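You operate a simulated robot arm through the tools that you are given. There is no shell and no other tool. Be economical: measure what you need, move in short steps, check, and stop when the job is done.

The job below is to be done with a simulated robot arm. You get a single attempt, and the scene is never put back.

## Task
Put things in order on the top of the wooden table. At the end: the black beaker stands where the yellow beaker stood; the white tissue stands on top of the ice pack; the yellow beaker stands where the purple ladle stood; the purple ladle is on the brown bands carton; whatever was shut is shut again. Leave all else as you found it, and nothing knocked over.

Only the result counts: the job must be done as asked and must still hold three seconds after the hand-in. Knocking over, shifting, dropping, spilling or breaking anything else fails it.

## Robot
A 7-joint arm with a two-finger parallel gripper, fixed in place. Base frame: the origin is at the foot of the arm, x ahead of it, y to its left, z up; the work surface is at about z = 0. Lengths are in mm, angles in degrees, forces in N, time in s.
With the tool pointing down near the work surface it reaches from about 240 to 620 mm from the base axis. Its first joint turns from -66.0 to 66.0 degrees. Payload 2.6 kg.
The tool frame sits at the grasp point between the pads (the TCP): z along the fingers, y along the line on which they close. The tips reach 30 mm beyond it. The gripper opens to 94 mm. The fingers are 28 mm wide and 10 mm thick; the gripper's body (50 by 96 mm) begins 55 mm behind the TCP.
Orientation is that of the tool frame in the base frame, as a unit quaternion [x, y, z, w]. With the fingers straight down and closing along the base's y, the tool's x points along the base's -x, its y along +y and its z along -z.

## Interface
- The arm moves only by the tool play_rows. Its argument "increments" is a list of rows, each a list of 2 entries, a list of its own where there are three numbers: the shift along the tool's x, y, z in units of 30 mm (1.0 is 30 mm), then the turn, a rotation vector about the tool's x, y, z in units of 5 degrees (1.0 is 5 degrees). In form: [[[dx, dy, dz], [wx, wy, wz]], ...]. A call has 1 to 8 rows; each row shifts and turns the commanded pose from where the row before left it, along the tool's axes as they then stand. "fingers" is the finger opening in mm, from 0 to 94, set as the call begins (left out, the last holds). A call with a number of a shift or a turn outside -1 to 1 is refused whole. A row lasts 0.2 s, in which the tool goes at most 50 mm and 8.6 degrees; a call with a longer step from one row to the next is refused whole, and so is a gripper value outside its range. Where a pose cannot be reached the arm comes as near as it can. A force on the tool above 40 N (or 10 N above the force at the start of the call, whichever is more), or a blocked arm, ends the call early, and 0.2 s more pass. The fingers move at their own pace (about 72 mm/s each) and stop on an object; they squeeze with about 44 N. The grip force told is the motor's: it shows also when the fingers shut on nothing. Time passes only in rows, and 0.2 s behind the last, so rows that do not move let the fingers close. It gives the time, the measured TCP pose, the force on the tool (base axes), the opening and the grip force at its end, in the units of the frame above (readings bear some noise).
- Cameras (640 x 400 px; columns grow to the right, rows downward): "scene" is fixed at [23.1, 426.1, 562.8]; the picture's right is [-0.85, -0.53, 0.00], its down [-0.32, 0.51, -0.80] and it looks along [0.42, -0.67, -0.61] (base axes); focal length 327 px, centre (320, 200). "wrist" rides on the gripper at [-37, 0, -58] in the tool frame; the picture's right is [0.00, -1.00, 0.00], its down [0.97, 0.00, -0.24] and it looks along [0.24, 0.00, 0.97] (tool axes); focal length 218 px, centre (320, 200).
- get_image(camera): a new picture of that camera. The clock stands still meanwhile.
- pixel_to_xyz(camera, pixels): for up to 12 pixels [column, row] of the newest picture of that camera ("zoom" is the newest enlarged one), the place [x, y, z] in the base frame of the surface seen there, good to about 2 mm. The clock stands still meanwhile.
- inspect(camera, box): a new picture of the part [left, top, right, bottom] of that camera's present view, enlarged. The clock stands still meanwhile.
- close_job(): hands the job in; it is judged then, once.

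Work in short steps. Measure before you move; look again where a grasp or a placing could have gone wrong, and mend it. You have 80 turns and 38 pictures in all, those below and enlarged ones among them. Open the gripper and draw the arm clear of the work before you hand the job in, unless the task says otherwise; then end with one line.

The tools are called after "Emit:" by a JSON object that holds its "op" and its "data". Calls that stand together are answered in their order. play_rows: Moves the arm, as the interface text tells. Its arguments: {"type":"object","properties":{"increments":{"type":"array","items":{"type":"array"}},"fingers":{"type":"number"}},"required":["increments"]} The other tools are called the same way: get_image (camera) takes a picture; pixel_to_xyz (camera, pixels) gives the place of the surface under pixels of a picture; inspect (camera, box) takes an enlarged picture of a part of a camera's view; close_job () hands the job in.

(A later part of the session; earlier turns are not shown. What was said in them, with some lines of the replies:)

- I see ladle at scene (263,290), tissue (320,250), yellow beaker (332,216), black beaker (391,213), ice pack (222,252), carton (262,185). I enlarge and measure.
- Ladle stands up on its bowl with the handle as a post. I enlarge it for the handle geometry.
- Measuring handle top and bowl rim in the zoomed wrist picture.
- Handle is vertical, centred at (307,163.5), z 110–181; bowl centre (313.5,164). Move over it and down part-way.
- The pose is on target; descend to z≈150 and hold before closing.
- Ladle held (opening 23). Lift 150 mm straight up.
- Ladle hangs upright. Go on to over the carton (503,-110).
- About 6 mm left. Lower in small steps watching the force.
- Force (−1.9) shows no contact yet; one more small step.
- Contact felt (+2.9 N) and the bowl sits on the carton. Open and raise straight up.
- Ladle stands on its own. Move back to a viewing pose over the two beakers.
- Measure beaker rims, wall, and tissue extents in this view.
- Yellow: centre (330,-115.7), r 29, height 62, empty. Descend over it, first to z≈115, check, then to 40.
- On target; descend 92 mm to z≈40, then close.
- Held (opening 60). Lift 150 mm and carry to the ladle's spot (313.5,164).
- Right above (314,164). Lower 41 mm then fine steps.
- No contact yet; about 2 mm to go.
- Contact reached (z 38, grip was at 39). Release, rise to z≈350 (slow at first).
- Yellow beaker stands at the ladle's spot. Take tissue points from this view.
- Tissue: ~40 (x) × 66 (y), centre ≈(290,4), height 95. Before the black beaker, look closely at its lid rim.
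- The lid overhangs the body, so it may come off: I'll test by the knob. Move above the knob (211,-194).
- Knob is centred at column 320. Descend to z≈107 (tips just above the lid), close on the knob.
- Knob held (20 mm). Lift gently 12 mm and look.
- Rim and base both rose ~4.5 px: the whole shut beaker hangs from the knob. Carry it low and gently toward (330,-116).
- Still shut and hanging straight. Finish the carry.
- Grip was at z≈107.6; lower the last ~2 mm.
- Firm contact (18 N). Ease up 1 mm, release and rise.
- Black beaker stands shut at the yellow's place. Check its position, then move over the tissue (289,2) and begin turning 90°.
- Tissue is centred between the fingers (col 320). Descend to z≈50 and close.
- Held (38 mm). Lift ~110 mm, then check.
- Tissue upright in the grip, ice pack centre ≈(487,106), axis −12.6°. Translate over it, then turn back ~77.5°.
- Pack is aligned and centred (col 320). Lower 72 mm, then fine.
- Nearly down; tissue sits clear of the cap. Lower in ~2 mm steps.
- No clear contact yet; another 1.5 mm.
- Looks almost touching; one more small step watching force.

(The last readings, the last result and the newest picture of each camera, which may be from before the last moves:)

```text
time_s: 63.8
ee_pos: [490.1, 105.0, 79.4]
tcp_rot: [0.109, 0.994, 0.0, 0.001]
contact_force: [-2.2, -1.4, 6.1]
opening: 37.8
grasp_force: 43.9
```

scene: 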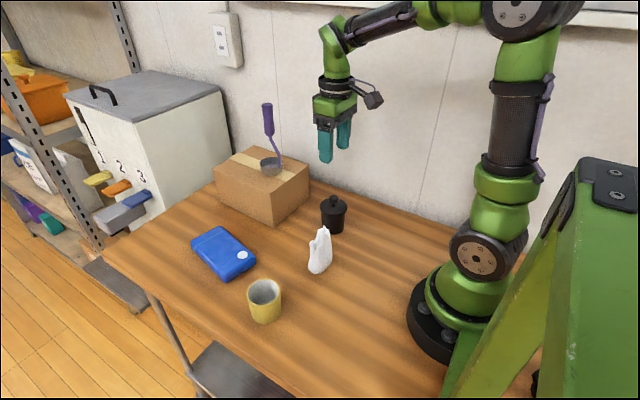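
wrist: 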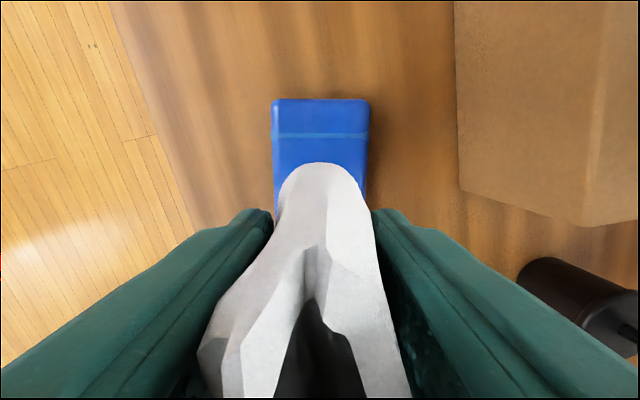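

Contact (+6 N). Release with rows to settle, then look before rising.

Emit:
{"op": "play_rows", "data": {"increments": [[[0, 0, 0], [0, 0, 0]], [[0, 0, 0], [0, 0, 0]], [[0, 0, 0], [0, 0, 0]]], "fingers": 70}}

Emit:
{"op": "play_rows", "data": {"increments": [[[0, 0, -0.4], [0, 0, 0]], [[0, 0, -1], [0, 0, 0]], [[0, 0, -1], [0, 0, 0]], [[0, 0, -1], [0, 0, 0]], [[0, 0, -1], [0, 0, 0]], [[0, 0, -1], [0, 0, 0]], [[0, 0, -1], [0, 0, 0]], [[0, 0, 0], [0, 0, 0]]]}}

Emit:
{"op": "get_image", "data": {"camera": "scene"}}

Emit:
{"op": "get_image", "data": {"camera": "wrist"}}

```text
time_s: 64.6
ee_pos: [490.2, 105.5, 79.3]
tcp_rot: [0.109, 0.994, 0.0, 0.001]
contact_force: [-1.0, -0.3, -0.1]
opening: 69.8
grasp_force: 0.1
```

```text
time_s: 66.4
ee_pos: [489.2, 105.6, 271.1]
tcp_rot: [0.109, 0.994, 0.0, 0.0]
contact_force: [0.2, -0.5, -0.1]
opening: 70.1
grasp_force: 0.0
```

```text
11 pictures are left
```

scene: 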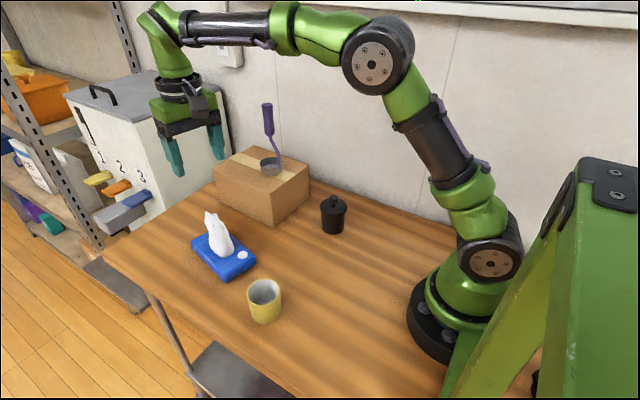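

```text
10 pictures are left
```

wrist: 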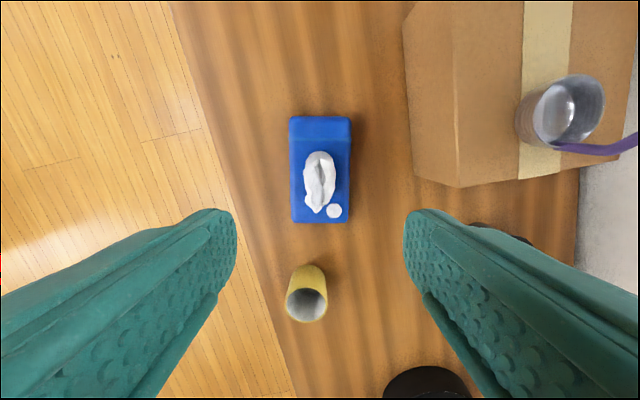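

Everything stands. Draw the arm clear and make a final check of positions.

Emit:
{"op": "play_rows", "data": {"increments": [[[0.7, 0, -1], [0, 0, -0.5]], [[0.7, 0, -1], [0, 0, -1]], [[0.7, 0, -1], [0, 0, -1]], [[0.7, 0, 0], [0, 0, 0]], [[0.7, 0, 0], [0, 0, 0]], [[0.7, 0, 0], [0, 0, 0]], [[0, 0, 0], [0, 0, 0]], [[0, 0, 0], [0, 0, 0]]], "fingers": 94}}

Emit:
{"op": "get_image", "data": {"camera": "wrist"}}

Emit:
{"op": "inspect", "data": {"camera": "scene", "box": [160, 90, 400, 330]}}

```text
time_s: 68.2
ee_pos: [364.1, 115.2, 359.4]
tcp_rot: [0.0, 1.0, 0.0, 0.0]
contact_force: [-0.3, -1.2, -0.7]
opening: 94.4
grasp_force: 0.1
```

```text
9 pictures are left
```

wrist: 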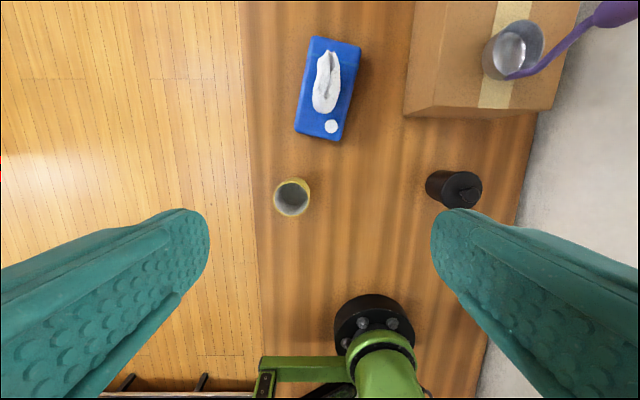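

```text
1.67 times, centred on (280, 210) of scene
```

zoom: 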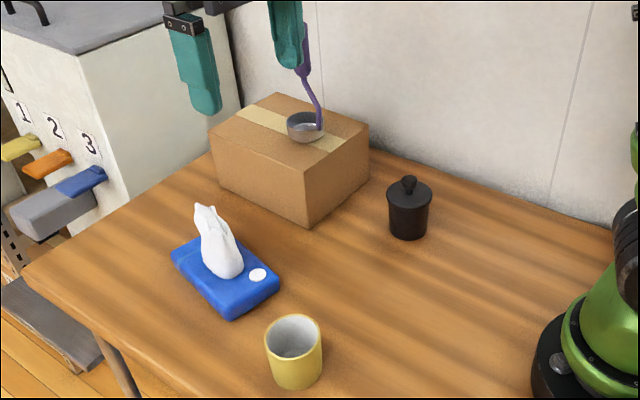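

All four are placed, the black beaker's lid is still on, and nothing else looks disturbed. Handing in.

Emit:
{"op": "close_job", "data": {}}

```text
The job is handed in.
```

The job is handed in. The black beaker, lid still on, stands where the yellow one stood, and the yellow beaker stands where the ladle stood. The ladle is on the carton, the tissue is on the ice pack, and the last pictures show nothing knocked over or shifted.
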